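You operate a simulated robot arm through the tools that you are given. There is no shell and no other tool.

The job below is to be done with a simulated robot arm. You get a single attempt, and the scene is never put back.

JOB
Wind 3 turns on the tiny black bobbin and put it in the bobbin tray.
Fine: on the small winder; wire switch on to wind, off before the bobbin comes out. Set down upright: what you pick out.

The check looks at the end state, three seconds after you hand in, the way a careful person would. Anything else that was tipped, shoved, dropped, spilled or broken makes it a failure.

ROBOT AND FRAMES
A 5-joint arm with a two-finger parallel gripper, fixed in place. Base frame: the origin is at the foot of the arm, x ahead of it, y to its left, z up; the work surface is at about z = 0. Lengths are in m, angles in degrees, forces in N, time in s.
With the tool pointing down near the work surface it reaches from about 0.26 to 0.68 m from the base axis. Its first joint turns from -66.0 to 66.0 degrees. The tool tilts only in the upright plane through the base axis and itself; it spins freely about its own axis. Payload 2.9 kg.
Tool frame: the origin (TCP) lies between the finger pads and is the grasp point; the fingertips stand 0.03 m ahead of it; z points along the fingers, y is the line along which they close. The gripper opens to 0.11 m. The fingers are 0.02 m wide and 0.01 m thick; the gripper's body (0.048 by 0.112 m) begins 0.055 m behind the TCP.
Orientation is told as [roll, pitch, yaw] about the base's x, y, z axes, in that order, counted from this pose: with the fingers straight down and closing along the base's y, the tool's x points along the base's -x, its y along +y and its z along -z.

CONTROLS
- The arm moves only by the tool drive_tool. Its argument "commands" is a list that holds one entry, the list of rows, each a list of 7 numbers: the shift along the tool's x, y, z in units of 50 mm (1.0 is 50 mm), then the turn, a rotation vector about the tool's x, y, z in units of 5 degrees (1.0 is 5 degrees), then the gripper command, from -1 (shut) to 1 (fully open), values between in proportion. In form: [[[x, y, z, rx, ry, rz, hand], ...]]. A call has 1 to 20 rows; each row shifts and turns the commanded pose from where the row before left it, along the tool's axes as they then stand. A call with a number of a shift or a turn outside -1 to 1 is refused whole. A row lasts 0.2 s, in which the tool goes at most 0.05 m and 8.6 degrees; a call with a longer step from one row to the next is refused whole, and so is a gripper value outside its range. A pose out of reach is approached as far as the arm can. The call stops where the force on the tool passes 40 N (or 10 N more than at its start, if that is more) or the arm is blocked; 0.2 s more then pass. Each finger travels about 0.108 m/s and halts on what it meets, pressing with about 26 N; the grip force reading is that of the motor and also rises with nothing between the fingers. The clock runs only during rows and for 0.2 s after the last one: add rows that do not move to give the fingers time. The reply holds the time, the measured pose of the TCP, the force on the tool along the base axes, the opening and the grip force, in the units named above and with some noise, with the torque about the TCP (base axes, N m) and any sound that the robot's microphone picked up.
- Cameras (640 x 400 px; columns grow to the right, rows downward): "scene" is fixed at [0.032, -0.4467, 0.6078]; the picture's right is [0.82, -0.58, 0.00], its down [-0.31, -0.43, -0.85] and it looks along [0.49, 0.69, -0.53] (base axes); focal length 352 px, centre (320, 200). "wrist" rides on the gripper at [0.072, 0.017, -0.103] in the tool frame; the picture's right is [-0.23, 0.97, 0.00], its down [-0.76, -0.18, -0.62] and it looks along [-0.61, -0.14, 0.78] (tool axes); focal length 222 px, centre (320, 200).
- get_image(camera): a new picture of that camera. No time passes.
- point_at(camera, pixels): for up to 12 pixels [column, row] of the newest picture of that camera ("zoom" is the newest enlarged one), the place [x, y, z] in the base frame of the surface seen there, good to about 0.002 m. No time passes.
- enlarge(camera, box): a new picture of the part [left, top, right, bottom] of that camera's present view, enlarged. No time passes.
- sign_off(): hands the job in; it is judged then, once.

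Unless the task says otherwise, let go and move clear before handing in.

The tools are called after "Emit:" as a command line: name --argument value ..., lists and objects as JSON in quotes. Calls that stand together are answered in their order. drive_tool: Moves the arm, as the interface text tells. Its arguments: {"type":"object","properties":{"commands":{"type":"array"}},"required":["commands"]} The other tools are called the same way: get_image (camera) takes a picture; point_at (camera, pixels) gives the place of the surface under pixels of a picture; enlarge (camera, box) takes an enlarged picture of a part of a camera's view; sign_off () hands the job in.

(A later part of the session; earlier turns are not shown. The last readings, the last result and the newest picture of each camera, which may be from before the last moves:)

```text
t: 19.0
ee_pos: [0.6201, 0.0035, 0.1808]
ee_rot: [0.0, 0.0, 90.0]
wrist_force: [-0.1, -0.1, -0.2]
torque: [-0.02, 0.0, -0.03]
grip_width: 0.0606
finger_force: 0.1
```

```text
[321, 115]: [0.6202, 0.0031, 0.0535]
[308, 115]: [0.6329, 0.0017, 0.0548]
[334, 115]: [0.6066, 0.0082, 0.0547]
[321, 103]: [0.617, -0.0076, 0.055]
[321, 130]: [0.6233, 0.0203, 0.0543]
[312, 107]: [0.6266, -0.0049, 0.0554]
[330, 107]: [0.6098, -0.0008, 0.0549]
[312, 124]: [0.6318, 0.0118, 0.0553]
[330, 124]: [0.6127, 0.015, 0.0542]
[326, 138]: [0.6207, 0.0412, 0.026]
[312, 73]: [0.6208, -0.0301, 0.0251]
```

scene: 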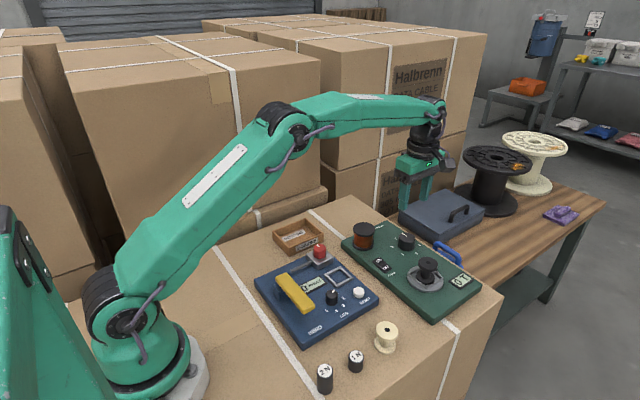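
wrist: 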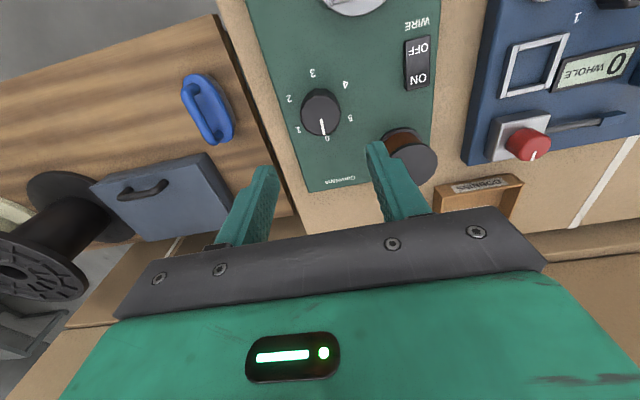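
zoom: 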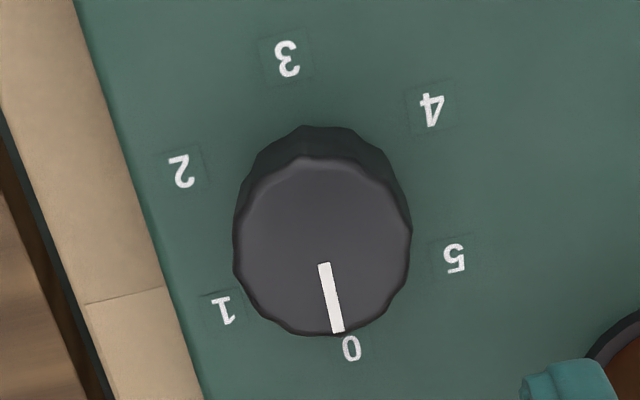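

The knob centre is about (0.6207, 0.0052), diameter about 0.04, top at z 0.0545, and the tool is above it. I'll descend to about z 0.064 so the fingertips straddle the knob above the panel.

Emit:
drive_tool --commands '[[[0, 0, 0.8, 0, 0, 0, 0.1], [0, 0, 0.8, 0, 0, 0, 0.1], [0, 0, 0, 0, 0, 0, 0.1], [0, 0, 0, 0, 0, 0, 0.1]]]'

Emit:
drive_tool --commands '[[[0, 0, 0, 0, 0, 0, 0.1]]]'

Emit:
get_image --camera "wrist"

Emit:
enlarge --camera "scene" --box '[362, 190, 466, 270]'

```text
t: 20.0
ee_pos: [0.6189, 0.0031, 0.1001]
ee_rot: [0.0, 0.0, 90.0]
wrist_force: [1.0, 0.8, 0.1]
torque: [-0.02, 0.02, 0.02]
grip_width: 0.0605
finger_force: 0.0
```

```text
t: 20.4
ee_pos: [0.619, 0.0023, 0.1005]
ee_rot: [0.0, -0.1, 90.0]
wrist_force: [-0.6, -0.6, 0.6]
torque: [-0.01, 0.02, 0.02]
grip_width: 0.0602
finger_force: 0.0
```

```text
taken
```

wrist: 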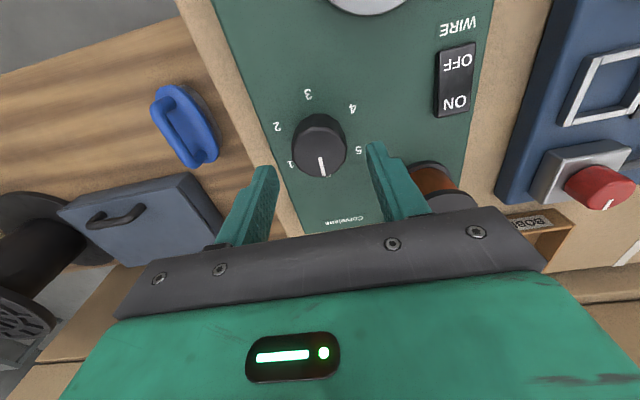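

```text
5.00 times, centred on (414, 230) of scene
```

zoom: 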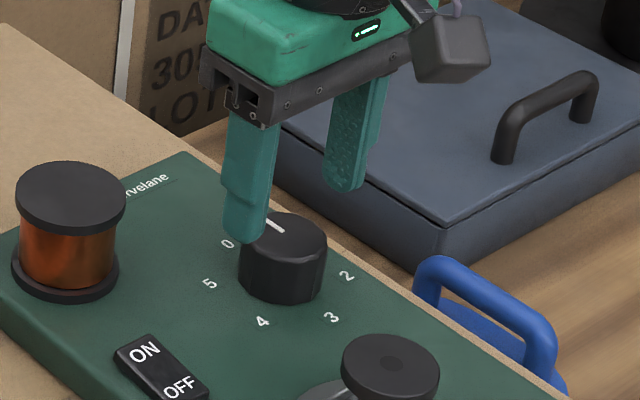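

The readings average (0.6193, 0.003), slightly off the knob centre, so I'll correct +1.2 mm in x and +2 mm in y while descending to about z 0.063.

Emit:
drive_tool --commands '[[[-0.04, -0.024, 0.3, 0, 0, 0, 0.1], [0, 0, 0.45, 0, 0, 0, 0.1], [0, 0, 0, 0, 0, 0, 0.1]]]'

Emit:
get_image --camera "wrist"

Emit:
enlarge --camera "scene" --box '[362, 190, 466, 270]'

```text
t: 21.2
ee_pos: [0.6241, 0.0047, 0.0647]
ee_rot: [-0.1, 0.0, 89.9]
wrist_force: [0.6, -0.1, 0.3]
torque: [-0.01, 0.01, -0.03]
grip_width: 0.0604
finger_force: 0.1
```

```text
taken
```

wrist: 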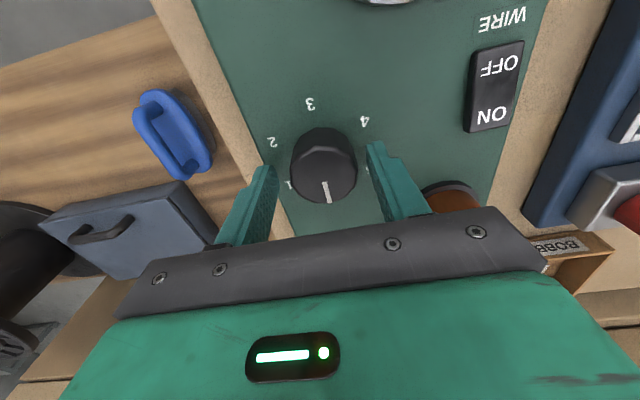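

```text
5.00 times, centred on (414, 230) of scene
```

zoom: 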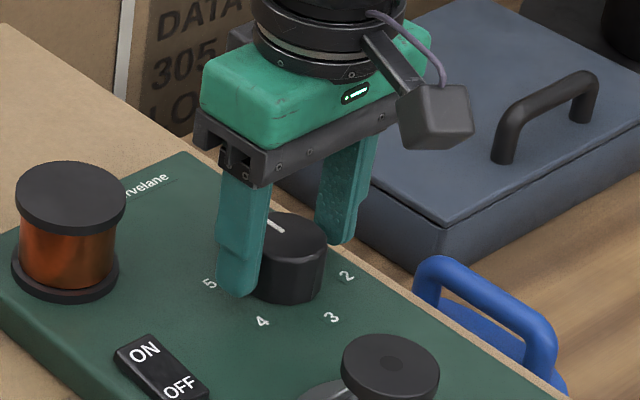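

The knob sits midway between the fingers in the wrist picture (290–357 against tips at 275 and 370). Closing on it.

Emit:
drive_tool --commands '[[[0, 0, 0, 0, 0, 0, -0.1], [0, 0, 0, 0, 0, 0, -0.2], [0, 0, 0, 0, 0, 0, -0.3], [0, 0, 0, 0, 0, 0, -0.6], [0, 0, 0, 0, 0, 0, -1], [0, 0, 0, 0, 0, 0, -1]]]'

Emit:
enlarge --camera "scene" --box '[362, 190, 466, 270]'

```text
t: 22.6
ee_pos: [0.6207, 0.0048, 0.0646]
ee_rot: [0.5, 0.0, 90.0]
wrist_force: [-27.3, 0.4, 6.7]
torque: [-0.02, 0.6, -0.04]
grip_width: 0.0411
finger_force: 45.4
```

```text
5.00 times, centred on (414, 230) of scene
```

zoom: 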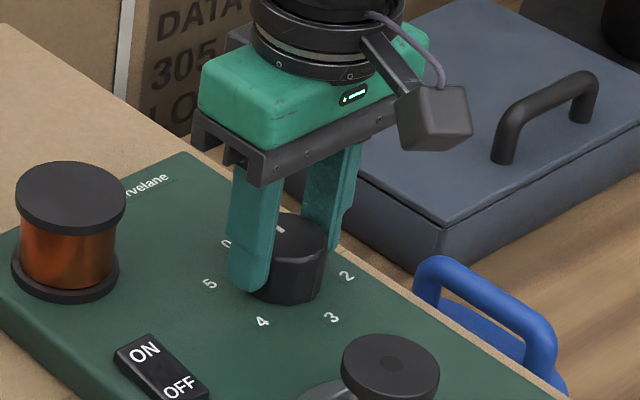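

The grip closed at 0.0411 but there is a side force of -27 N in x, so my commanded position is about 2 mm too far in +x. I'll ease the command back to relieve it.

Emit:
drive_tool --commands '[[[0, 0.03, 0, 0, 0, 0, -1], [0, 0, 0, 0, 0, 0, -1]]]'

```text
t: 23.2
ee_pos: [0.6196, 0.0051, 0.0639]
ee_rot: [0.1, 0.0, 89.9]
wrist_force: [-12.3, 0.0, -3.3]
torque: [-0.01, 0.59, -0.03]
grip_width: 0.041
finger_force: 44.8
```

The side force dropped from 27 to 12 N for 1.5 mm, so another 1.2 mm should null it.

Emit:
drive_tool --commands '[[[0, 0.024, 0, 0, 0, 0, -1], [0, 0, 0, 0, 0, 0, -1]]]'

```text
t: 23.8
ee_pos: [0.6201, 0.0051, 0.0636]
ee_rot: [-0.2, 0.0, 90.1]
wrist_force: [4.4, 0.2, -12.8]
torque: [0.01, -0.17, 0.04]
grip_width: 0.041
finger_force: 44.6
```

The forces are now small (4.4 N in x, -12.8 N in z). I'll turn the knob clockwise 30° and check that it follows.

Emit:
drive_tool --commands '[[[0, 0, 0, 0, 0, 1, -1], [0, 0, 0, 0, 0, 1, -1], [0, 0, 0, 0, 0, 1, -1], [0, 0, 0, 0, 0, 1, -1], [0, 0, 0, 0, 0, 1, -1], [0, 0, 0, 0, 0, 1, -1], [0, 0, 0, 0, 0, 0, -1]]]'

Emit:
enlarge --camera "scene" --box '[362, 190, 466, 300]'

Emit:
get_image --camera "wrist"

```text
t: 25.4
ee_pos: [0.6193, 0.0039, 0.0646]
ee_rot: [-0.3, -0.3, 59.8]
wrist_force: [25.8, -17.8, -18.9]
torque: [-0.64, -0.56, 0.01]
grip_width: 0.0411
finger_force: 44.6
```

```text
3.64 times, centred on (414, 245) of scene
```

zoom: 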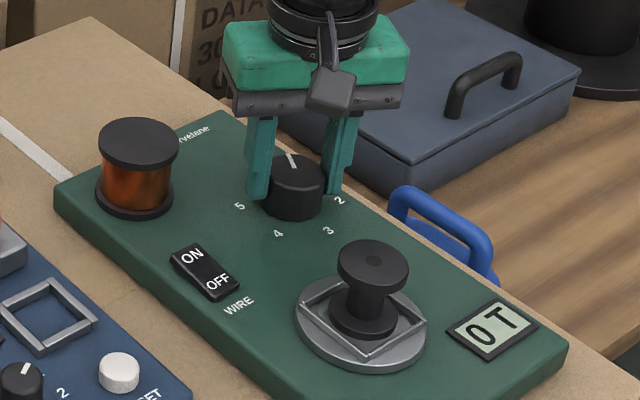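

```text
taken
```

wrist: 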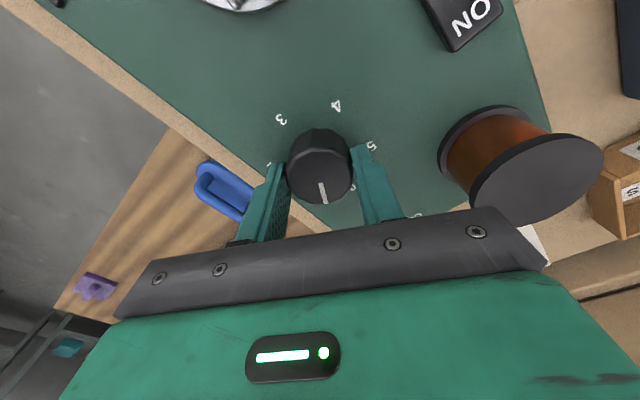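

The knob followed 30° (its pointer moved with the gripper), but a side force of about 31 N along the closing axis has built up. That suggests the knob axis isn't exactly at my TCP, so I'll look more closely before continuing.

Emit:
enlarge --camera "wrist" --box '[270, 90, 370, 220]'

Emit:
point_at --camera "wrist" --pixels '[[320, 172], [300, 172], [340, 172], [320, 155], [320, 190], [330, 195], [305, 160], [335, 160], [305, 188], [337, 188]]'

```text
3.08 times, centred on (320, 155) of wrist
```

zoom: 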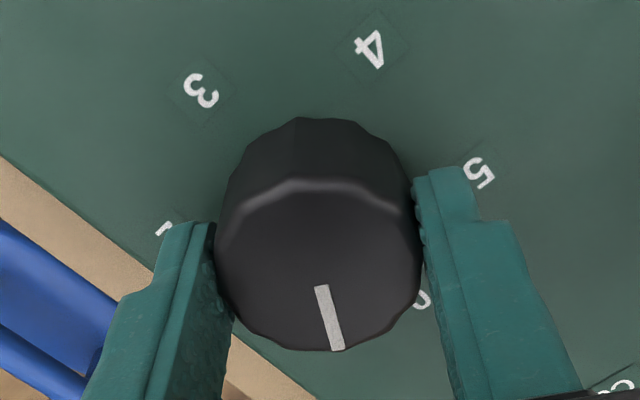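

```text
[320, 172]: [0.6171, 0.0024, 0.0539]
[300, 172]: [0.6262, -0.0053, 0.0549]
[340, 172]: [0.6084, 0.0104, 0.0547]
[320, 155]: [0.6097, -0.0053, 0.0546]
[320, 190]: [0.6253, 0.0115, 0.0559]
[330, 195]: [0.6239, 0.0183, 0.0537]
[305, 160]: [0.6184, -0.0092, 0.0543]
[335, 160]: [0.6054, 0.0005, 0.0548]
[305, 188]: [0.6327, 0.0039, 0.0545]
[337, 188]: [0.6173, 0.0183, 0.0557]
```

The knob top centre sits nearly on the tool axis (zoom about (320,270)), so the load comes from a small offset that turns into a sideways push as I rotate. I'll shift 2.5 mm along tool -y to relieve it and re-read.

Emit:
drive_tool --commands '[[[0, -0.025, 0, 0, 0, 0, -1], [0, -0.025, 0, 0, 0, 0, -1], [0, 0, 0, 0, 0, 0, -1]]]'

```text
t: 26.2
ee_pos: [0.6196, 0.0045, 0.0643]
ee_rot: [0.1, 0.1, 60.0]
wrist_force: [1.3, -9.4, -5.0]
torque: [-0.12, -0.25, -0.02]
grip_width: 0.0411
finger_force: 44.7
```

The forces are down to about 9 N. I'll continue clockwise another 30° with a small compensating shift per row.

Emit:
drive_tool --commands '[[[0, -0.008, 0, 0, 0, 1, -1], [0, -0.008, 0, 0, 0, 1, -1], [0, -0.008, 0, 0, 0, 1, -1], [0, -0.008, 0, 0, 0, 1, -1], [0, -0.008, 0, 0, 0, 1, -1], [0, -0.008, 0, 0, 0, 1, -1], [0, 0, 0, 0, 0, 0, -1]]]'

Emit:
enlarge --camera "scene" --box '[362, 190, 490, 300]'

Emit:
enlarge --camera "wrist" --box '[270, 90, 370, 220]'

```text
t: 27.8
ee_pos: [0.6201, 0.005, 0.0641]
ee_rot: [0.2, 0.3, 30.1]
wrist_force: [-26.4, 21.1, 10.1]
torque: [0.79, 0.45, -0.04]
grip_width: 0.0412
finger_force: 44.3
```

```text
3.64 times, centred on (426, 245) of scene
```

zoom: 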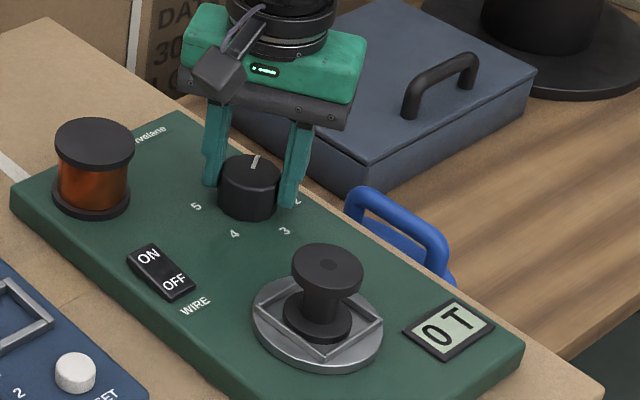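

```text
3.08 times, centred on (320, 155) of wrist
```

zoom: 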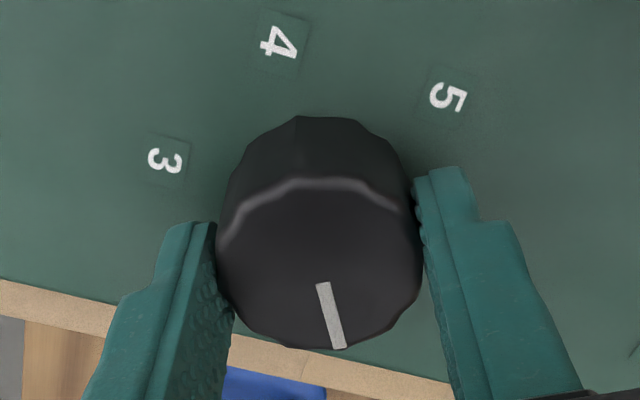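

Now the load is reversed (+31 N along tool y), so I over-compensated and the knob axis is essentially at the TCP. The knob has turned 60° correctly. I'll relieve it by shifting +2.3 mm along tool y.

Emit:
drive_tool --commands '[[[0.006, 0.023, 0, 0, 0, 0, -1], [0.006, 0.023, 0, 0, 0, 0, -1], [0, 0, 0, 0, 0, 0, -1]]]'

```text
t: 28.6
ee_pos: [0.6203, 0.0048, 0.0636]
ee_rot: [0.0, 0.0, 29.9]
wrist_force: [-6.7, 13.6, -1.2]
torque: [0.1, 1.03, 0.03]
grip_width: 0.0412
finger_force: 45.5
```

There is still about 15 N along tool y, so I'll shift another 1.2 mm that way.

Emit:
drive_tool --commands '[[[0, 0.024, 0, 0, 0, 0, -1], [0, 0, 0, 0, 0, 0, -1]]]'

```text
t: 29.2
ee_pos: [0.62, 0.0044, 0.0641]
ee_rot: [0.1, -0.1, 30.0]
wrist_force: [-3.0, 3.7, -2.9]
torque: [0.08, 0.24, 0.01]
grip_width: 0.0409
finger_force: 45.0
```

The loads are now under 5 N. I'll turn another 20° without compensation and check the force trend.

Emit:
drive_tool --commands '[[[0, 0, 0, 0, 0, 1, -1], [0, 0, 0, 0, 0, 1, -1], [0, 0, 0, 0, 0, 1, -1], [0, 0, 0, 0, 0, 1, -1], [0, 0, 0, 0, 0, 0, -1]]]'

```text
t: 30.4
ee_pos: [0.6201, 0.0041, 0.0642]
ee_rot: [0.0, 0.1, 9.8]
wrist_force: [-10.9, -7.9, 7.8]
torque: [-0.28, 0.31, 0.0]
grip_width: 0.0411
finger_force: 44.7
```

Forces are modest (about 13 N). Continuing another 20°.

Emit:
drive_tool --commands '[[[0.01, -0.006, 0, 0, 0, 1, -1], [0, 0, 0, 0, 0, 1, -1], [0, 0, 0, 0, 0, 1, -1], [0, 0, 0, 0, 0, 1, -1], [0, 0, 0, 0, 0, 0, -1]]]'

Emit:
enlarge --camera "wrist" --box '[270, 90, 370, 220]'

Emit:
enlarge --camera "scene" --box '[362, 190, 490, 300]'

```text
t: 31.6
ee_pos: [0.6202, 0.0043, 0.0647]
ee_rot: [0.0, -0.2, -10.0]
wrist_force: [1.1, -12.1, 5.8]
torque: [-0.3, 0.4, 0.0]
grip_width: 0.041
finger_force: 45.1
```

```text
3.08 times, centred on (320, 155) of wrist
```

zoom: 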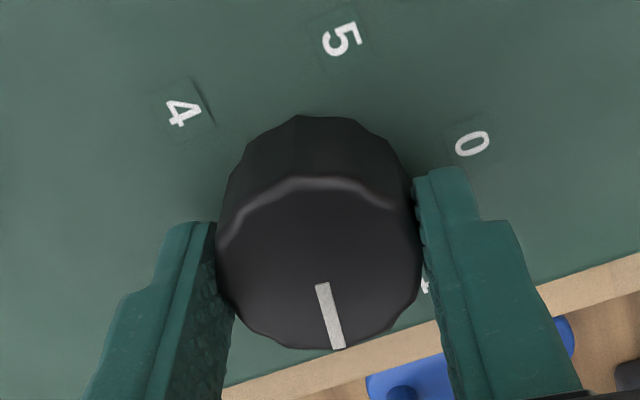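

```text
3.64 times, centred on (426, 245) of scene
```

zoom: 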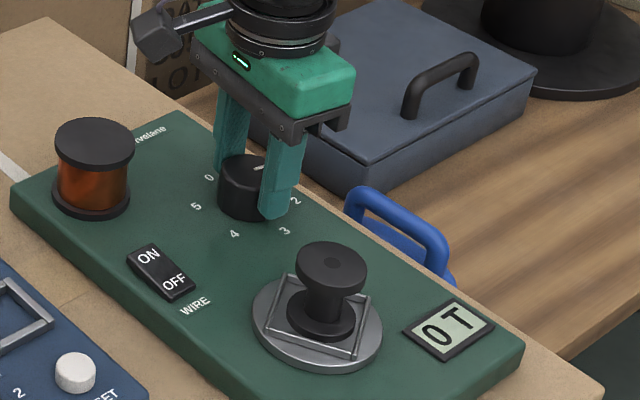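

The knob has turned 100° with small forces. The square frame on the plate also looks rotated in the scene zoom compared with before ((372,298) and (290,275) corners), so I'll hold still and check whether the plate moves by itself.

Emit:
drive_tool --commands '[[[0, -0.01, 0, 0, 0, 0, -1], [0, 0, 0, 0, 0, 0, -1], [0, 0, 0, 0, 0, 0, -1], [0, 0, 0, 0, 0, 0, -1], [0, 0, 0, 0, 0, 0, -1]]]'

Emit:
enlarge --camera "scene" --box '[400, 245, 480, 305]'

Emit:
drive_tool --commands '[[[0, 0, 0, 0, 0, 0, -1], [0, 0, 0, 0, 0, 0, -1], [0, 0, 0, 0, 0, 0, -1], [0, 0, 0, 0, 0, 0, -1], [0, 0, 0, 0, 0, 0, -1]]]'

Emit:
enlarge --camera "scene" --box '[400, 245, 480, 305]'

```text
t: 32.8
ee_pos: [0.6203, 0.0047, 0.0644]
ee_rot: [0.0, 0.0, -10.0]
wrist_force: [11.4, 2.6, -0.7]
torque: [0.03, -0.47, 0.03]
grip_width: 0.0413
finger_force: 45.0
```

```text
6.67 times, centred on (440, 275) of scene
```

zoom: 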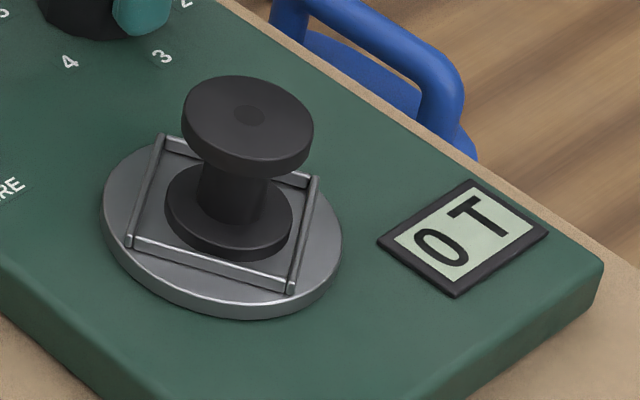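

```text
t: 34.0
ee_pos: [0.6201, 0.0044, 0.0634]
ee_rot: [0.0, 0.0, -9.9]
wrist_force: [15.5, 9.5, -1.7]
torque: [0.3, -0.41, 0.0]
grip_width: 0.0408
finger_force: 45.3
```

```text
6.67 times, centred on (440, 275) of scene
```

zoom: 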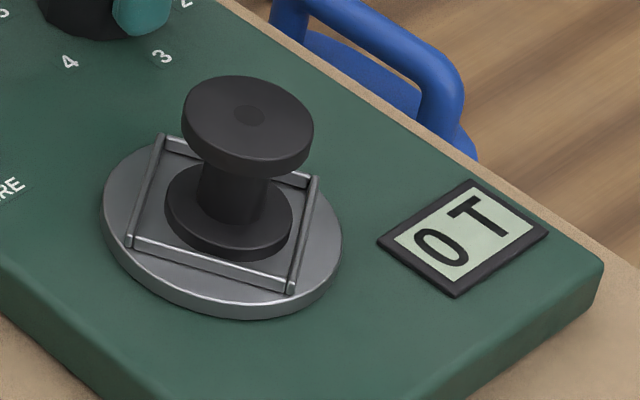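

The plate is static now, so its rotation is tied to the knob rather than to time. I'll measure the frame's present angle.

Emit:
point_at --camera "zoom" --pixels '[[163, 138], [315, 180], [291, 290], [130, 240], [222, 190], [248, 115], [230, 115]]'

Emit:
enlarge --camera "scene" --box '[350, 215, 450, 285]'

Emit:
get_image --camera "scene"

```text
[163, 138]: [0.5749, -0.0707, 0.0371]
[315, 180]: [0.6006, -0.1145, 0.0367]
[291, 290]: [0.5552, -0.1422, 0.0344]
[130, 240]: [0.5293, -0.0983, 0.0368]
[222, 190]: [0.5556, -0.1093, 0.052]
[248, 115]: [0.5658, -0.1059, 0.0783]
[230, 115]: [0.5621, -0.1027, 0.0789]
```

```text
5.71 times, centred on (400, 250) of scene
```

zoom: 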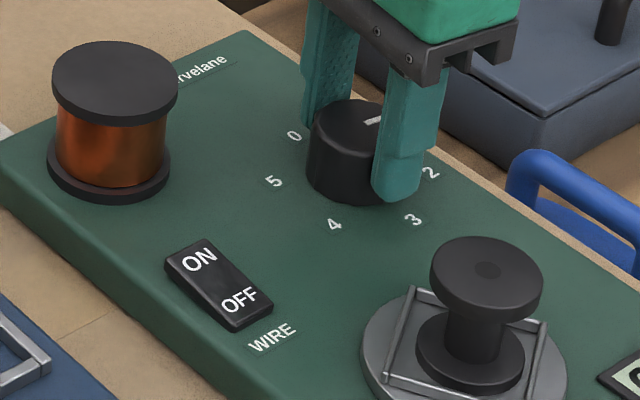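

```text
taken
```

scene: 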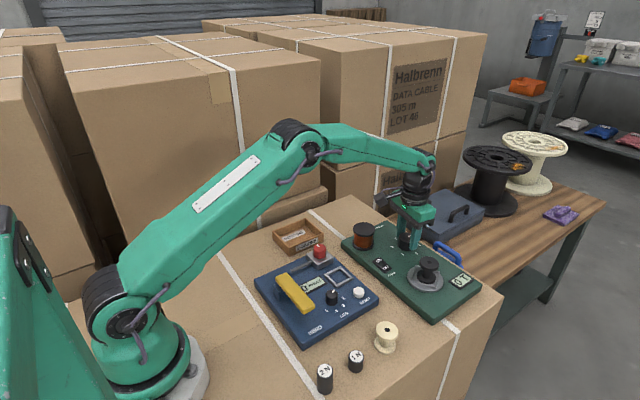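

The frame is now rotated 60° clockwise (mod 90). Knob turns of 30° and 60° left it looking unchanged and 100° gave this angle, which fits a 6:1 drive: one full plate turn per dial division. So the dial is a hand crank and turns count only with the wire switch ON; the display still reads 0 T. I'll turn the knob back to 0 with the wire off, then switch on and wind 0→3.

Emit:
drive_tool --commands '[[[-0.01, 0.02, 0, 0, 0, 0, -1], [0, 0, 0, 0, 0, -1, -1], [0, 0, 0, 0, 0, -1, -1], [0, 0, 0, 0, 0, -1, -1], [0, 0, 0, 0, 0, -1, -1], [0, 0, 0, 0, 0, 0, -1]]]'

Emit:
enlarge --camera "scene" --box '[372, 215, 480, 305]'

```text
t: 35.4
ee_pos: [0.6203, 0.0048, 0.064]
ee_rot: [0.1, 0.0, 9.9]
wrist_force: [-0.2, -6.3, 6.7]
torque: [-0.15, -0.15, -0.01]
grip_width: 0.0413
finger_force: 44.6
```

```text
4.44 times, centred on (426, 260) of scene
```

zoom: 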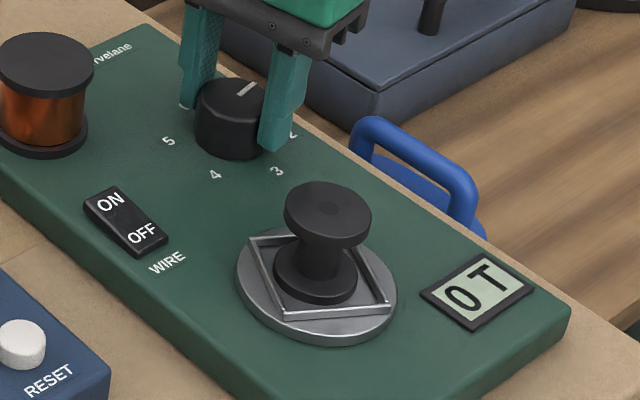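

The plate turns back with the knob and the display stays at "0 T". Continuing back in 20–25° steps.

Emit:
drive_tool --commands '[[[0, 0, 0, 0, 0, -1, -1], [0, 0, 0, 0, 0, -1, -1], [0, 0, 0, 0, 0, -1, -1], [0, 0, 0, 0, 0, -1, -1], [0, 0, 0, 0, 0, 0, -1]]]'

```text
t: 36.6
ee_pos: [0.6201, 0.0055, 0.0639]
ee_rot: [0.0, 0.1, 30.0]
wrist_force: [-5.7, -11.1, 8.5]
torque: [-0.48, 0.46, 0.04]
grip_width: 0.0412
finger_force: 44.8
```

Forces are around 12 N, so I'll ease slightly and turn back another 30°.

Emit:
drive_tool --commands '[[[0.012, -0.01, 0, 0, 0, -1, -1], [0, 0, 0, 0, 0, -1, -1], [0, 0, 0, 0, 0, -1, -1], [0, 0, 0, 0, 0, -1, -1], [0, 0, 0, 0, 0, -1, -1], [0, 0, 0, 0, 0, -1, -1], [0, 0, 0, 0, 0, 0, -1]]]'

```text
t: 38.2
ee_pos: [0.6213, 0.0051, 0.0643]
ee_rot: [-0.1, -0.1, 59.9]
wrist_force: [7.0, -3.4, 0.1]
torque: [-0.19, -0.09, 0.04]
grip_width: 0.0411
finger_force: 44.7
```

Forces are low. I'll turn back the last 30° to the 0 mark.

Emit:
drive_tool --commands '[[[0, -0.006, 0, 0, 0, -1, -1], [0, 0, 0, 0, 0, -1, -1], [0, 0, 0, 0, 0, -1, -1], [0, 0, 0, 0, 0, -1, -1], [0, 0, 0, 0, 0, -1, -1], [0, 0, 0, 0, 0, -1, -1], [0, 0, 0, 0, 0, 0, -1]]]'

Emit:
enlarge --camera "scene" --box '[372, 215, 480, 305]'

Emit:
enlarge --camera "wrist" --box '[270, 90, 370, 220]'

```text
t: 39.8
ee_pos: [0.6215, 0.0048, 0.0639]
ee_rot: [0.0, 0.1, 90.0]
wrist_force: [5.1, 1.6, -1.0]
torque: [0.06, -0.08, -0.46]
grip_width: 0.0409
finger_force: 45.3
```

```text
4.44 times, centred on (426, 260) of scene
```

zoom: 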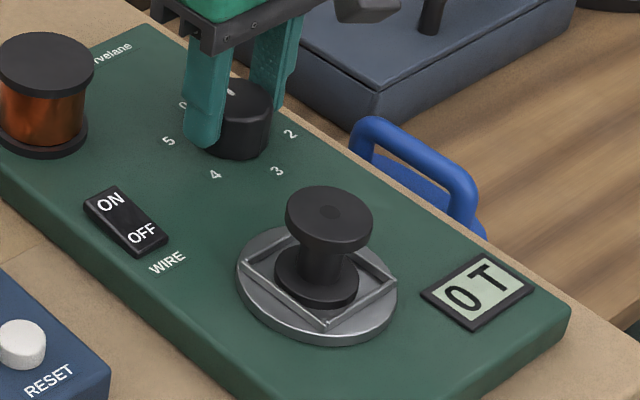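

```text
3.08 times, centred on (320, 155) of wrist
```

zoom: 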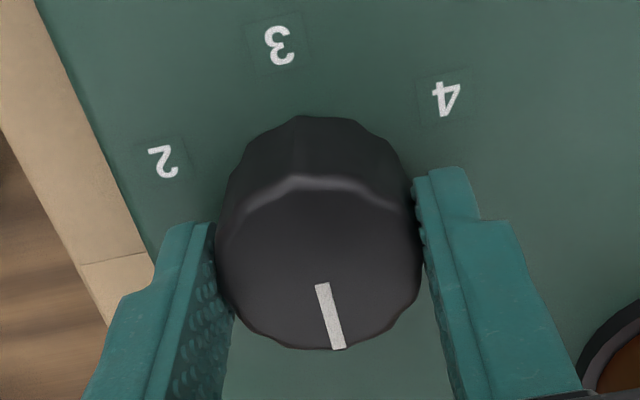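

The knob is back at 0, where a slight -0.46 N·m torque shows an end stop, and the plate frame is back at its original angle with "0 T". Now I'll release the knob, rise, and go above the ON end of the rocker with the fingers shut.

Emit:
drive_tool --commands '[[[0, 0, 0, 0, 0, 0, -0.1], [0, 0, 0, 0, 0, 0, 0.1], [0, 0, 0, 0, 0, 0, 0.1], [0, 0, -0.6, 0, 0, 0, 0.1], [0, 0, -0.8, 0, 0, 0, 0.1], [0, 0, -0.6, 0, 0, 0, 0.1], [0.034, 0.69, 0, 0, 0, 0, -1], [0.033, 0.688, 0, 0, 0, 0, -1], [0.033, 0.688, 0, 0, 0, 0, -1], [0, 0, 0, 0, 0, 0, -1], [0, 0, 0, 0, 0, 0, -1]]]'

Emit:
drive_tool --commands '[[[0, 0, 0, 0, 0, 0, -1]]]'

Emit:
get_image --camera "wrist"

Emit:
get_image --camera "scene"

```text
t: 42.2
ee_pos: [0.5188, 0.0003, 0.1661]
ee_rot: [0.1, -0.1, 90.0]
wrist_force: [0.0, 0.0, 0.0]
torque: [0.02, 0.0, -0.06]
grip_width: 0.0
finger_force: 25.7
```

```text
t: 42.6
ee_pos: [0.5178, -0.0003, 0.1652]
ee_rot: [0.0, 0.1, 90.0]
wrist_force: [-0.3, 0.9, -0.7]
torque: [0.01, -0.03, -0.01]
grip_width: 0.0
finger_force: 25.7
```

```text
taken
```

wrist: 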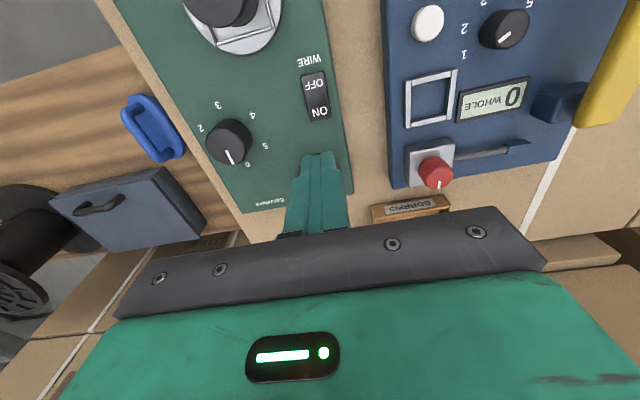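

```text
taken
```

scene: 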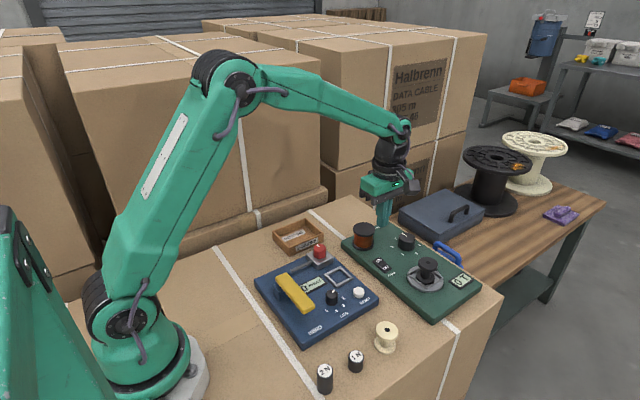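

The fingers are shut above the rocker, and the wrist view shows it at (317,98). I'll measure the rocker from here to aim the press.

Emit:
enlarge --camera "wrist" --box '[270, 50, 370, 160]'

Emit:
point_at --camera "wrist" --pixels '[[321, 112], [318, 118], [322, 116], [310, 119], [327, 115], [313, 84], [310, 76], [304, 77], [322, 73], [317, 98]]'

```text
3.64 times, centred on (320, 105) of wrist
```

zoom: 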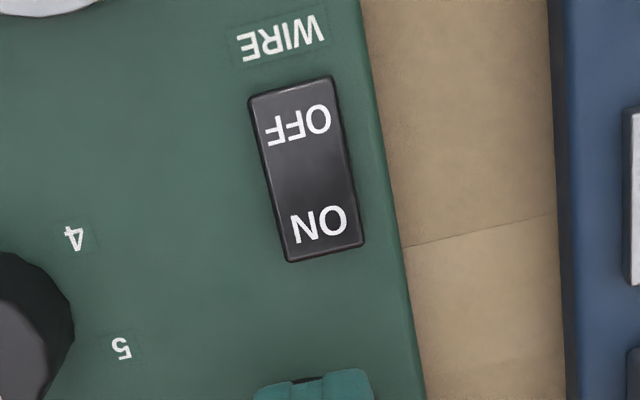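

```text
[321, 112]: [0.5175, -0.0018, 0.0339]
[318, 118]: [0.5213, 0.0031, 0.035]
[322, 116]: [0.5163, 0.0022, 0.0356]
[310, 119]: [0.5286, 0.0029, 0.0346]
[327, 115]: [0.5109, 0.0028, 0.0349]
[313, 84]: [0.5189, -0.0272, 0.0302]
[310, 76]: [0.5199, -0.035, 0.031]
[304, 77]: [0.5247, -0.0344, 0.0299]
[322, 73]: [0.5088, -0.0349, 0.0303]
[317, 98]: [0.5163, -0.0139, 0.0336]
```

The rocker spans y -0.037 to +0.005 at x 0.518, and my tip is above its ON end at (0.518, 0.000). I'll descend to just above it.

Emit:
drive_tool --commands '[[[0, 0, 0.7, 0, 0, 0, -1], [0, 0, 0.7, 0, 0, 0, -1], [0, 0, 0.45, 0, 0, 0, -1], [0, 0, 0, 0, 0, 0, -1]]]'

Emit:
enlarge --camera "scene" --box '[340, 215, 440, 295]'

```text
t: 43.6
ee_pos: [0.517, 0.0002, 0.0731]
ee_rot: [0.0, 0.0, 89.9]
wrist_force: [0.4, 0.6, -0.2]
torque: [0.02, -0.01, 0.02]
grip_width: 0.0
finger_force: 25.7
```

```text
5.00 times, centred on (390, 255) of scene
```

zoom: 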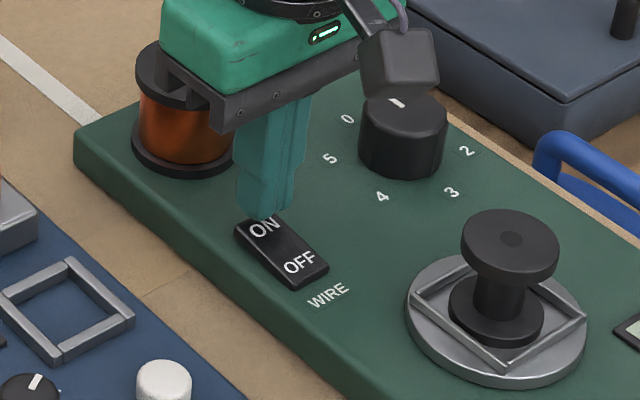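

The tip hovers over the "ON" end. I'll press down in 2 mm steps, watching the force and sound.

Emit:
drive_tool --commands '[[[0, 0, 0.04, 0, 0, 0, -1], [0, 0, 0.04, 0, 0, 0, -1], [0, 0, 0.04, 0, 0, 0, -1], [0, 0, 0.04, 0, 0, 0, -1], [0, 0, 0.04, 0, 0, 0, -1]]]'

Emit:
enlarge --camera "scene" --box '[340, 215, 440, 295]'

```text
t: 44.8
ee_pos: [0.5183, -0.0011, 0.0618]
ee_rot: [0.0, 0.0, 90.0]
wrist_force: [-3.0, 3.0, 8.3]
torque: [-0.01, 0.1, -0.06]
grip_width: 0.0
finger_force: 25.9
```

```text
5.00 times, centred on (390, 255) of scene
```

zoom: 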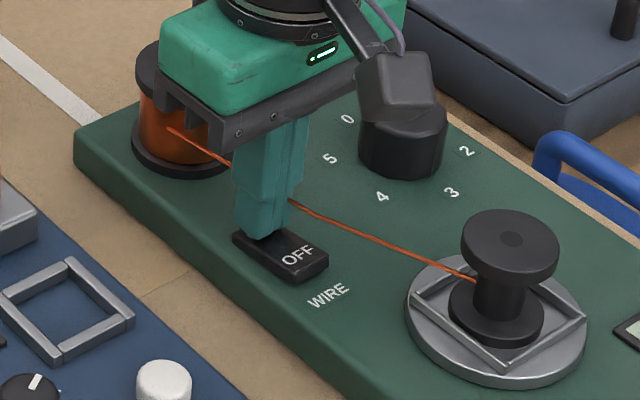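

The switch is ON: a copper wire now runs from the spool to the bobbin (zoom (380,240)), and the contact force was only 8 N. I'll lift straight up and go back over the knob.

Emit:
drive_tool --commands '[[[0, 0, -0.5, 0, 0, 0, -1], [0, 0, -0.8, 0, 0, 0, -1], [0, 0, -0.75, 0, 0, 0, -1], [-0.034, -0.69, 0, 0, 0, 0, 0.1], [-0.033, -0.688, 0, 0, 0, 0, 0.1], [-0.033, -0.688, 0, 0, 0, 0, 0.1], [0, 0, 0, 0, 0, 0, 0.1], [0, 0, 0, 0, 0, 0, 0.1]]]'

Emit:
get_image --camera "wrist"

Emit:
enlarge --camera "scene" --box '[340, 205, 490, 305]'

```text
t: 46.6
ee_pos: [0.6224, 0.0038, 0.1633]
ee_rot: [0.0, 0.0, 90.0]
wrist_force: [0.0, -0.5, 0.5]
torque: [0.02, -0.02, 0.02]
grip_width: 0.0604
finger_force: 0.0
```

```text
taken
```

wrist: 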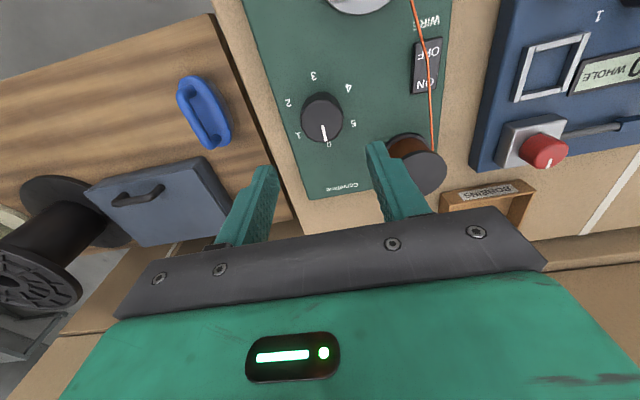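

```text
4.00 times, centred on (415, 255) of scene
```

zoom: 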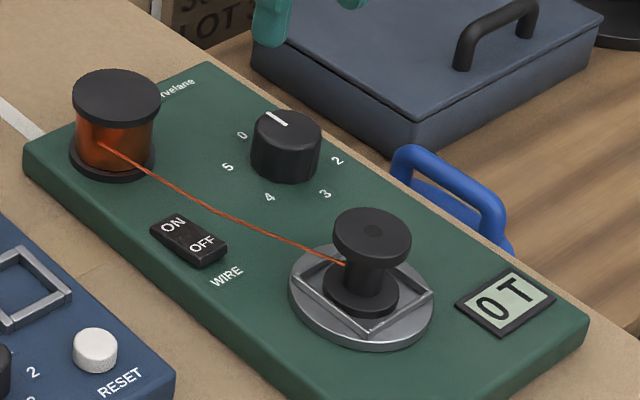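

The switch shows ON, the wire is strung, the pointer is at 0 and the display reads "0 T". I'll descend exactly back to the earlier knob grip pose and grip.

Emit:
drive_tool --commands '[[[0, 0, 0.8, 0, 0, 0, 0.1], [0, 0, 0.7, 0, 0, 0, 0.1], [0, 0, 0.5, 0, 0, 0, 0.1], [0, 0, 0, 0, 0, 0, 0.1], [0, 0, 0, 0, 0, 0, -0.1], [0, 0, 0, 0, 0, 0, -0.2], [0, 0, 0, 0, 0, 0, -0.3], [0, 0, 0, 0, 0, 0, -0.6], [0, 0, 0, 0, 0, 0, -1], [0, 0, 0, 0, 0, 0, -1]]]'

Emit:
enlarge --camera "wrist" --box '[270, 90, 370, 220]'

Emit:
enlarge --camera "scene" --box '[340, 205, 490, 305]'

```text
t: 48.8
ee_pos: [0.62, 0.004, 0.0648]
ee_rot: [0.2, -0.1, 90.0]
wrist_force: [-16.3, 0.0, 4.6]
torque: [0.04, 0.41, 0.01]
grip_width: 0.0411
finger_force: 45.1
```

```text
3.08 times, centred on (320, 155) of wrist
```

zoom: 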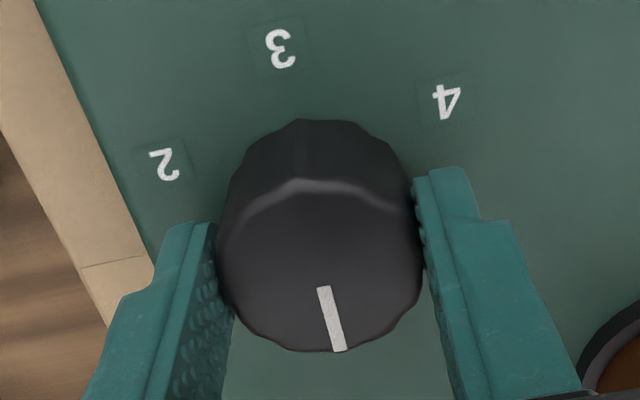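

```text
4.00 times, centred on (415, 255) of scene
```

zoom: 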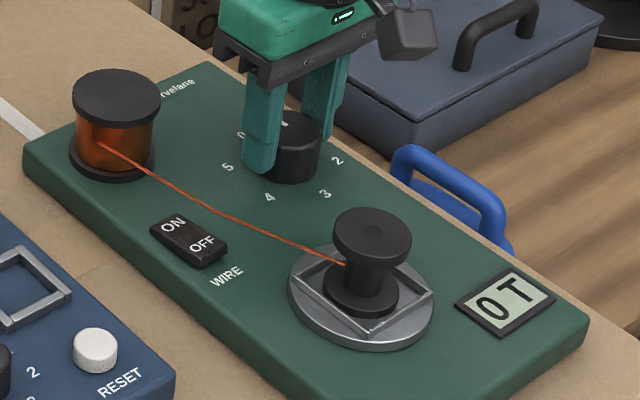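

Gripped, with -16 N in x. I'll relieve it by 1.3 mm along tool y.

Emit:
drive_tool --commands '[[[0, 0.026, 0, 0, 0, 0, -1], [0, 0, 0, 0, 0, 0, -1]]]'

```text
t: 49.4
ee_pos: [0.6212, 0.0053, 0.0643]
ee_rot: [0.0, -0.1, 89.9]
wrist_force: [-11.5, 1.1, 2.9]
torque: [0.02, 0.47, 0.02]
grip_width: 0.041
finger_force: 45.2
```

Emit:
drive_tool --commands '[[[0, 0.016, 0, 0, 0, 0, -1], [0, 0, 0, 0, 0, 0, -1]]]'

```text
t: 50.0
ee_pos: [0.6191, 0.004, 0.0638]
ee_rot: [-0.4, 0.0, 89.9]
wrist_force: [6.6, 0.2, -3.6]
torque: [0.03, -0.23, 0.01]
grip_width: 0.041
finger_force: 45.2
```

The loads are small now (6.6 N). I'll start winding clockwise with 20° of knob and check the display.

Emit:
drive_tool --commands '[[[0, 0, 0, 0, 0, 1, -1], [0, 0, 0, 0, 0, 1, -1], [0, 0, 0, 0, 0, 1, -1], [0, 0, 0, 0, 0, 1, -1], [0, 0, 0, 0, 0, 0, -1]]]'

Emit:
enlarge --camera "scene" --box '[340, 205, 490, 305]'

```text
t: 51.2
ee_pos: [0.6196, 0.0052, 0.0642]
ee_rot: [-0.4, -0.3, 69.9]
wrist_force: [25.5, 2.3, -8.7]
torque: [-0.01, -0.6, -0.02]
grip_width: 0.0409
finger_force: 44.9
```

```text
4.00 times, centred on (415, 255) of scene
```

zoom: 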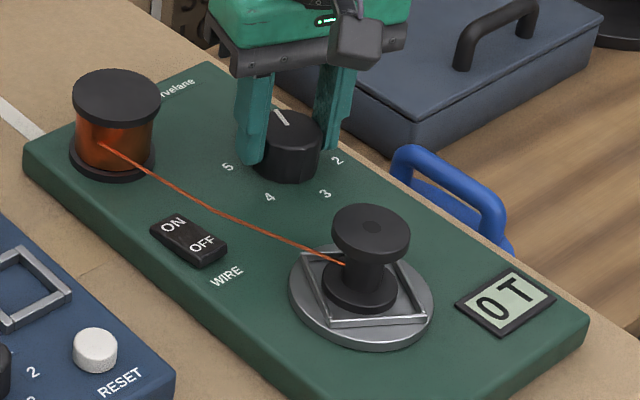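

The plate turns with the knob while the display still shows 0 T at a third of a turn. There's 25 N of side load, so I'll relieve it and go on 20°.

Emit:
drive_tool --commands '[[[-0.005, -0.018, 0, 0, 0, 0, -1], [-0.005, -0.018, 0, 0, 0, 0, -1], [0, 0, 0, 0, 0, 0, -1]]]'

Emit:
drive_tool --commands '[[[0, 0, 0, 0, 0, 1, -1], [0, 0, 0, 0, 0, 1, -1], [0, 0, 0, 0, 0, 1, -1], [0, 0, 0, 0, 0, 1, -1], [0, 0, 0, 0, 0, 0, -1]]]'

Emit:
enlarge --camera "scene" --box '[340, 205, 490, 305]'

```text
t: 52.0
ee_pos: [0.6195, 0.0056, 0.0644]
ee_rot: [-0.1, 0.0, 69.9]
wrist_force: [9.3, 1.2, 3.8]
torque: [0.25, -0.64, 0.0]
grip_width: 0.041
finger_force: 44.6
```

```text
t: 53.2
ee_pos: [0.6204, 0.0043, 0.0635]
ee_rot: [-0.1, -0.2, 49.9]
wrist_force: [13.1, 5.8, 6.5]
torque: [0.31, -0.66, -0.01]
grip_width: 0.0408
finger_force: 45.1
```

```text
4.00 times, centred on (415, 255) of scene
```

zoom: 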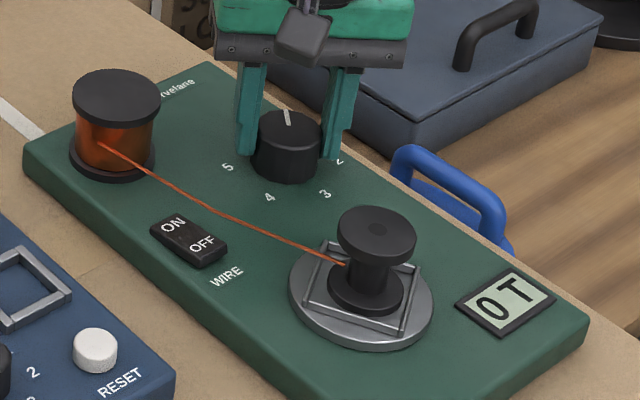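

The pointer is at 40° and the load about 14 N. I'll ease slightly and continue to the 1 mark (60°).

Emit:
drive_tool --commands '[[[-0.012, -0.008, 0, 0, 0, 1, -1], [0, 0, 0, 0, 0, 1, -1], [0, 0, 0, 0, 0, 1, -1], [0, 0, 0, 0, 0, 1, -1], [0, 0, 0, 0, 0, 0, -1]]]'

Emit:
enlarge --camera "scene" --box '[340, 205, 490, 305]'

```text
t: 54.4
ee_pos: [0.6192, 0.0054, 0.0656]
ee_rot: [0.1, 0.2, 29.9]
wrist_force: [-11.9, 3.3, 20.2]
torque: [0.09, 0.4, -0.04]
grip_width: 0.041
finger_force: 45.4
```

```text
4.00 times, centred on (415, 255) of scene
```

zoom: 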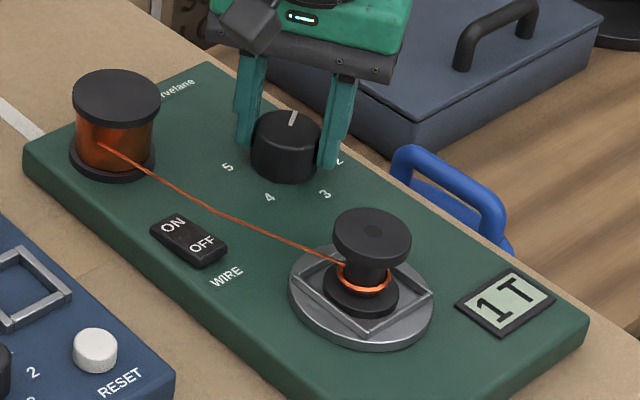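

The display now reads "1 T" and a copper ring shows on the bobbin, which confirms one turn per dial division. I'll ease the 20 N vertical load and continue towards 2.

Emit:
drive_tool --commands '[[[0.01, 0.01, -0.02, 0, 0, 0, -1], [0, 0, 0, 0, 0, 1, -1], [0, 0, 0, 0, 0, 1, -1], [0, 0, 0, 0, 0, 1, -1], [0, 0, 0, 0, 0, 1, -1], [0, 0, 0, 0, 0, 0, -1]]]'

```text
t: 55.8
ee_pos: [0.6195, 0.0053, 0.0652]
ee_rot: [0.0, 0.2, 9.8]
wrist_force: [-4.2, -2.0, 2.9]
torque: [-0.07, 0.41, 0.0]
grip_width: 0.0415
finger_force: 45.0
```

The loads are small (about 5 N). Continuing another 20° (knob at 100°).

Emit:
drive_tool --commands '[[[0, 0, 0, 0, 0, 1, -1], [0, 0, 0, 0, 0, 1, -1], [0, 0, 0, 0, 0, 1, -1], [0, 0, 0, 0, 0, 1, -1], [0, 0, 0, 0, 0, 0, -1]]]'

```text
t: 57.0
ee_pos: [0.6188, 0.0049, 0.0645]
ee_rot: [0.0, -0.1, -10.1]
wrist_force: [2.4, 0.5, -8.6]
torque: [0.11, 0.59, 0.02]
grip_width: 0.0413
finger_force: 45.2
```

Still low loads. Continuing 20° to the 2 mark (120°).

Emit:
drive_tool --commands '[[[0, 0, 0, 0, 0, 1, -1], [0, 0, 0, 0, 0, 1, -1], [0, 0, 0, 0, 0, 1, -1], [0, 0, 0, 0, 0, 1, -1], [0, 0, 0, 0, 0, 0, -1]]]'

Emit:
enlarge --camera "scene" --box '[340, 205, 490, 305]'

```text
t: 58.2
ee_pos: [0.6195, 0.0052, 0.0637]
ee_rot: [-0.1, 0.0, -30.2]
wrist_force: [-0.8, -4.4, -15.4]
torque: [-0.07, 0.12, 0.0]
grip_width: 0.0413
finger_force: 45.3
```

```text
4.00 times, centred on (415, 255) of scene
```

zoom: 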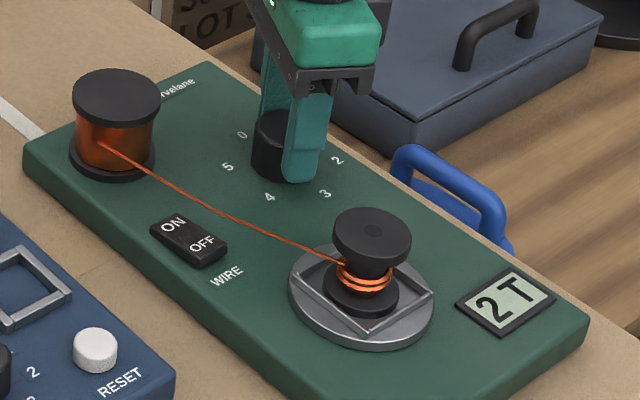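

The display reads "2 T". Continuing clockwise towards 3, with a small vertical relief.

Emit:
drive_tool --commands '[[[0, -0.004, 0.012, 0, 0, 0, -1], [0, 0, 0, 0, 0, 1, -1], [0, 0, 0, 0, 0, 1, -1], [0, 0, 0, 0, 0, 1, -1], [0, 0, 0, 0, 0, 1, -1], [0, 0, 0, 0, 0, 0, -1]]]'

Emit:
drive_tool --commands '[[[0, 0, 0, 0, 0, 1, -1], [0, 0, 0, 0, 0, 1, -1], [0, 0, 0, 0, 0, 1, -1], [0, 0, 0, 0, 0, 0, -1]]]'

Emit:
enlarge --camera "scene" --box '[340, 205, 490, 305]'

```text
t: 59.6
ee_pos: [0.6184, 0.0048, 0.0641]
ee_rot: [0.1, 0.0, -50.1]
wrist_force: [-8.3, 3.0, -7.6]
torque: [-0.12, -0.07, 0.01]
grip_width: 0.0412
finger_force: 45.2
```

```text
t: 60.6
ee_pos: [0.6214, 0.0051, 0.0642]
ee_rot: [0.2, 0.1, -65.1]
wrist_force: [-4.9, 3.8, -3.8]
torque: [0.04, 0.02, -0.02]
grip_width: 0.0411
finger_force: 45.0
```

```text
4.00 times, centred on (415, 255) of scene
```

zoom: 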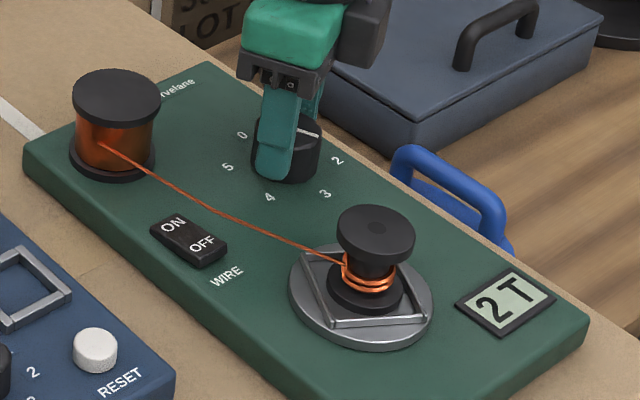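

At 155° the display still reads "2 T" and loads are small. I'll go 20° more, then finish in small steps.

Emit:
drive_tool --commands '[[[0, 0, 0, 0, 0, 1, -1], [0, 0, 0, 0, 0, 1, -1], [0, 0, 0, 0, 0, 1, -1], [0, 0, 0, 0, 0, 1, -1], [0, 0, 0, 0, 0, 0, -1]]]'

Emit:
enlarge --camera "scene" --box '[340, 205, 490, 305]'

```text
t: 61.8
ee_pos: [0.6194, 0.0045, 0.0657]
ee_rot: [0.0, 0.1, -85.0]
wrist_force: [0.6, 0.6, -3.4]
torque: [0.09, 0.1, -0.01]
grip_width: 0.0411
finger_force: 44.8
```

```text
4.00 times, centred on (415, 255) of scene
```

zoom: 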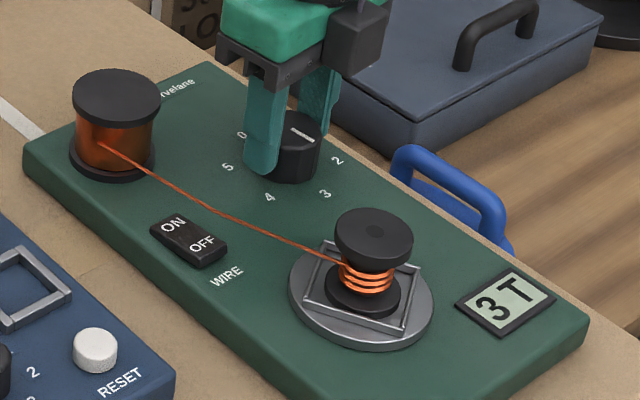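

The display reads "3 T" with the knob at 175°. I'll add the last 5° to land on the 3 mark exactly, then look again.

Emit:
drive_tool --commands '[[[0, 0, 0, 0, 0, 0.5, -1], [0, 0, 0, 0, 0, 0.5, -1], [0, 0, 0, 0, 0, 0, -1]]]'

Emit:
enlarge --camera "scene" --box '[340, 205, 490, 305]'

Emit:
enlarge --camera "wrist" --box '[270, 90, 370, 220]'

```text
t: 62.6
ee_pos: [0.6192, 0.0048, 0.0652]
ee_rot: [0.0, -0.1, -90.1]
wrist_force: [-0.2, 6.0, -4.0]
torque: [0.16, -0.01, 0.01]
grip_width: 0.0407
finger_force: 45.0
```

```text
4.00 times, centred on (415, 255) of scene
```

zoom: 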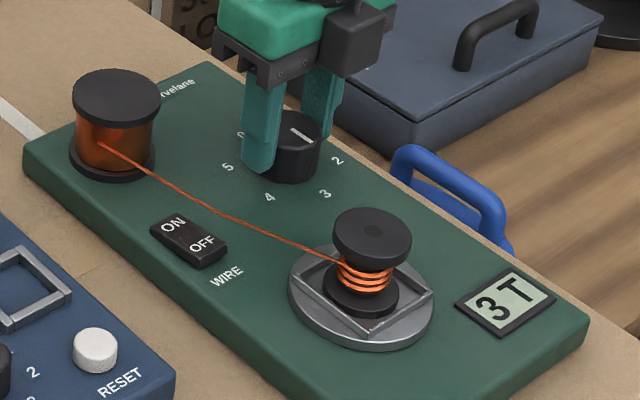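

```text
3.08 times, centred on (320, 155) of wrist
```

zoom: 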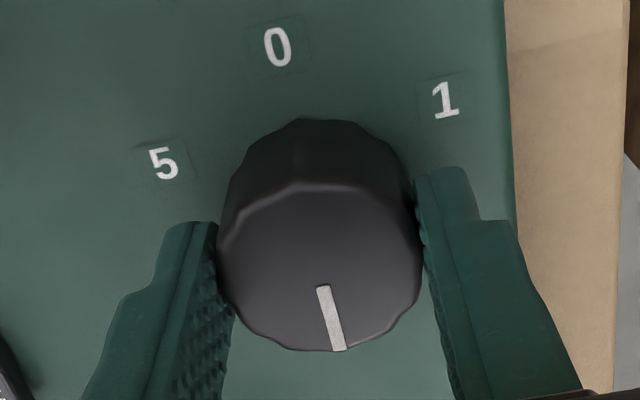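

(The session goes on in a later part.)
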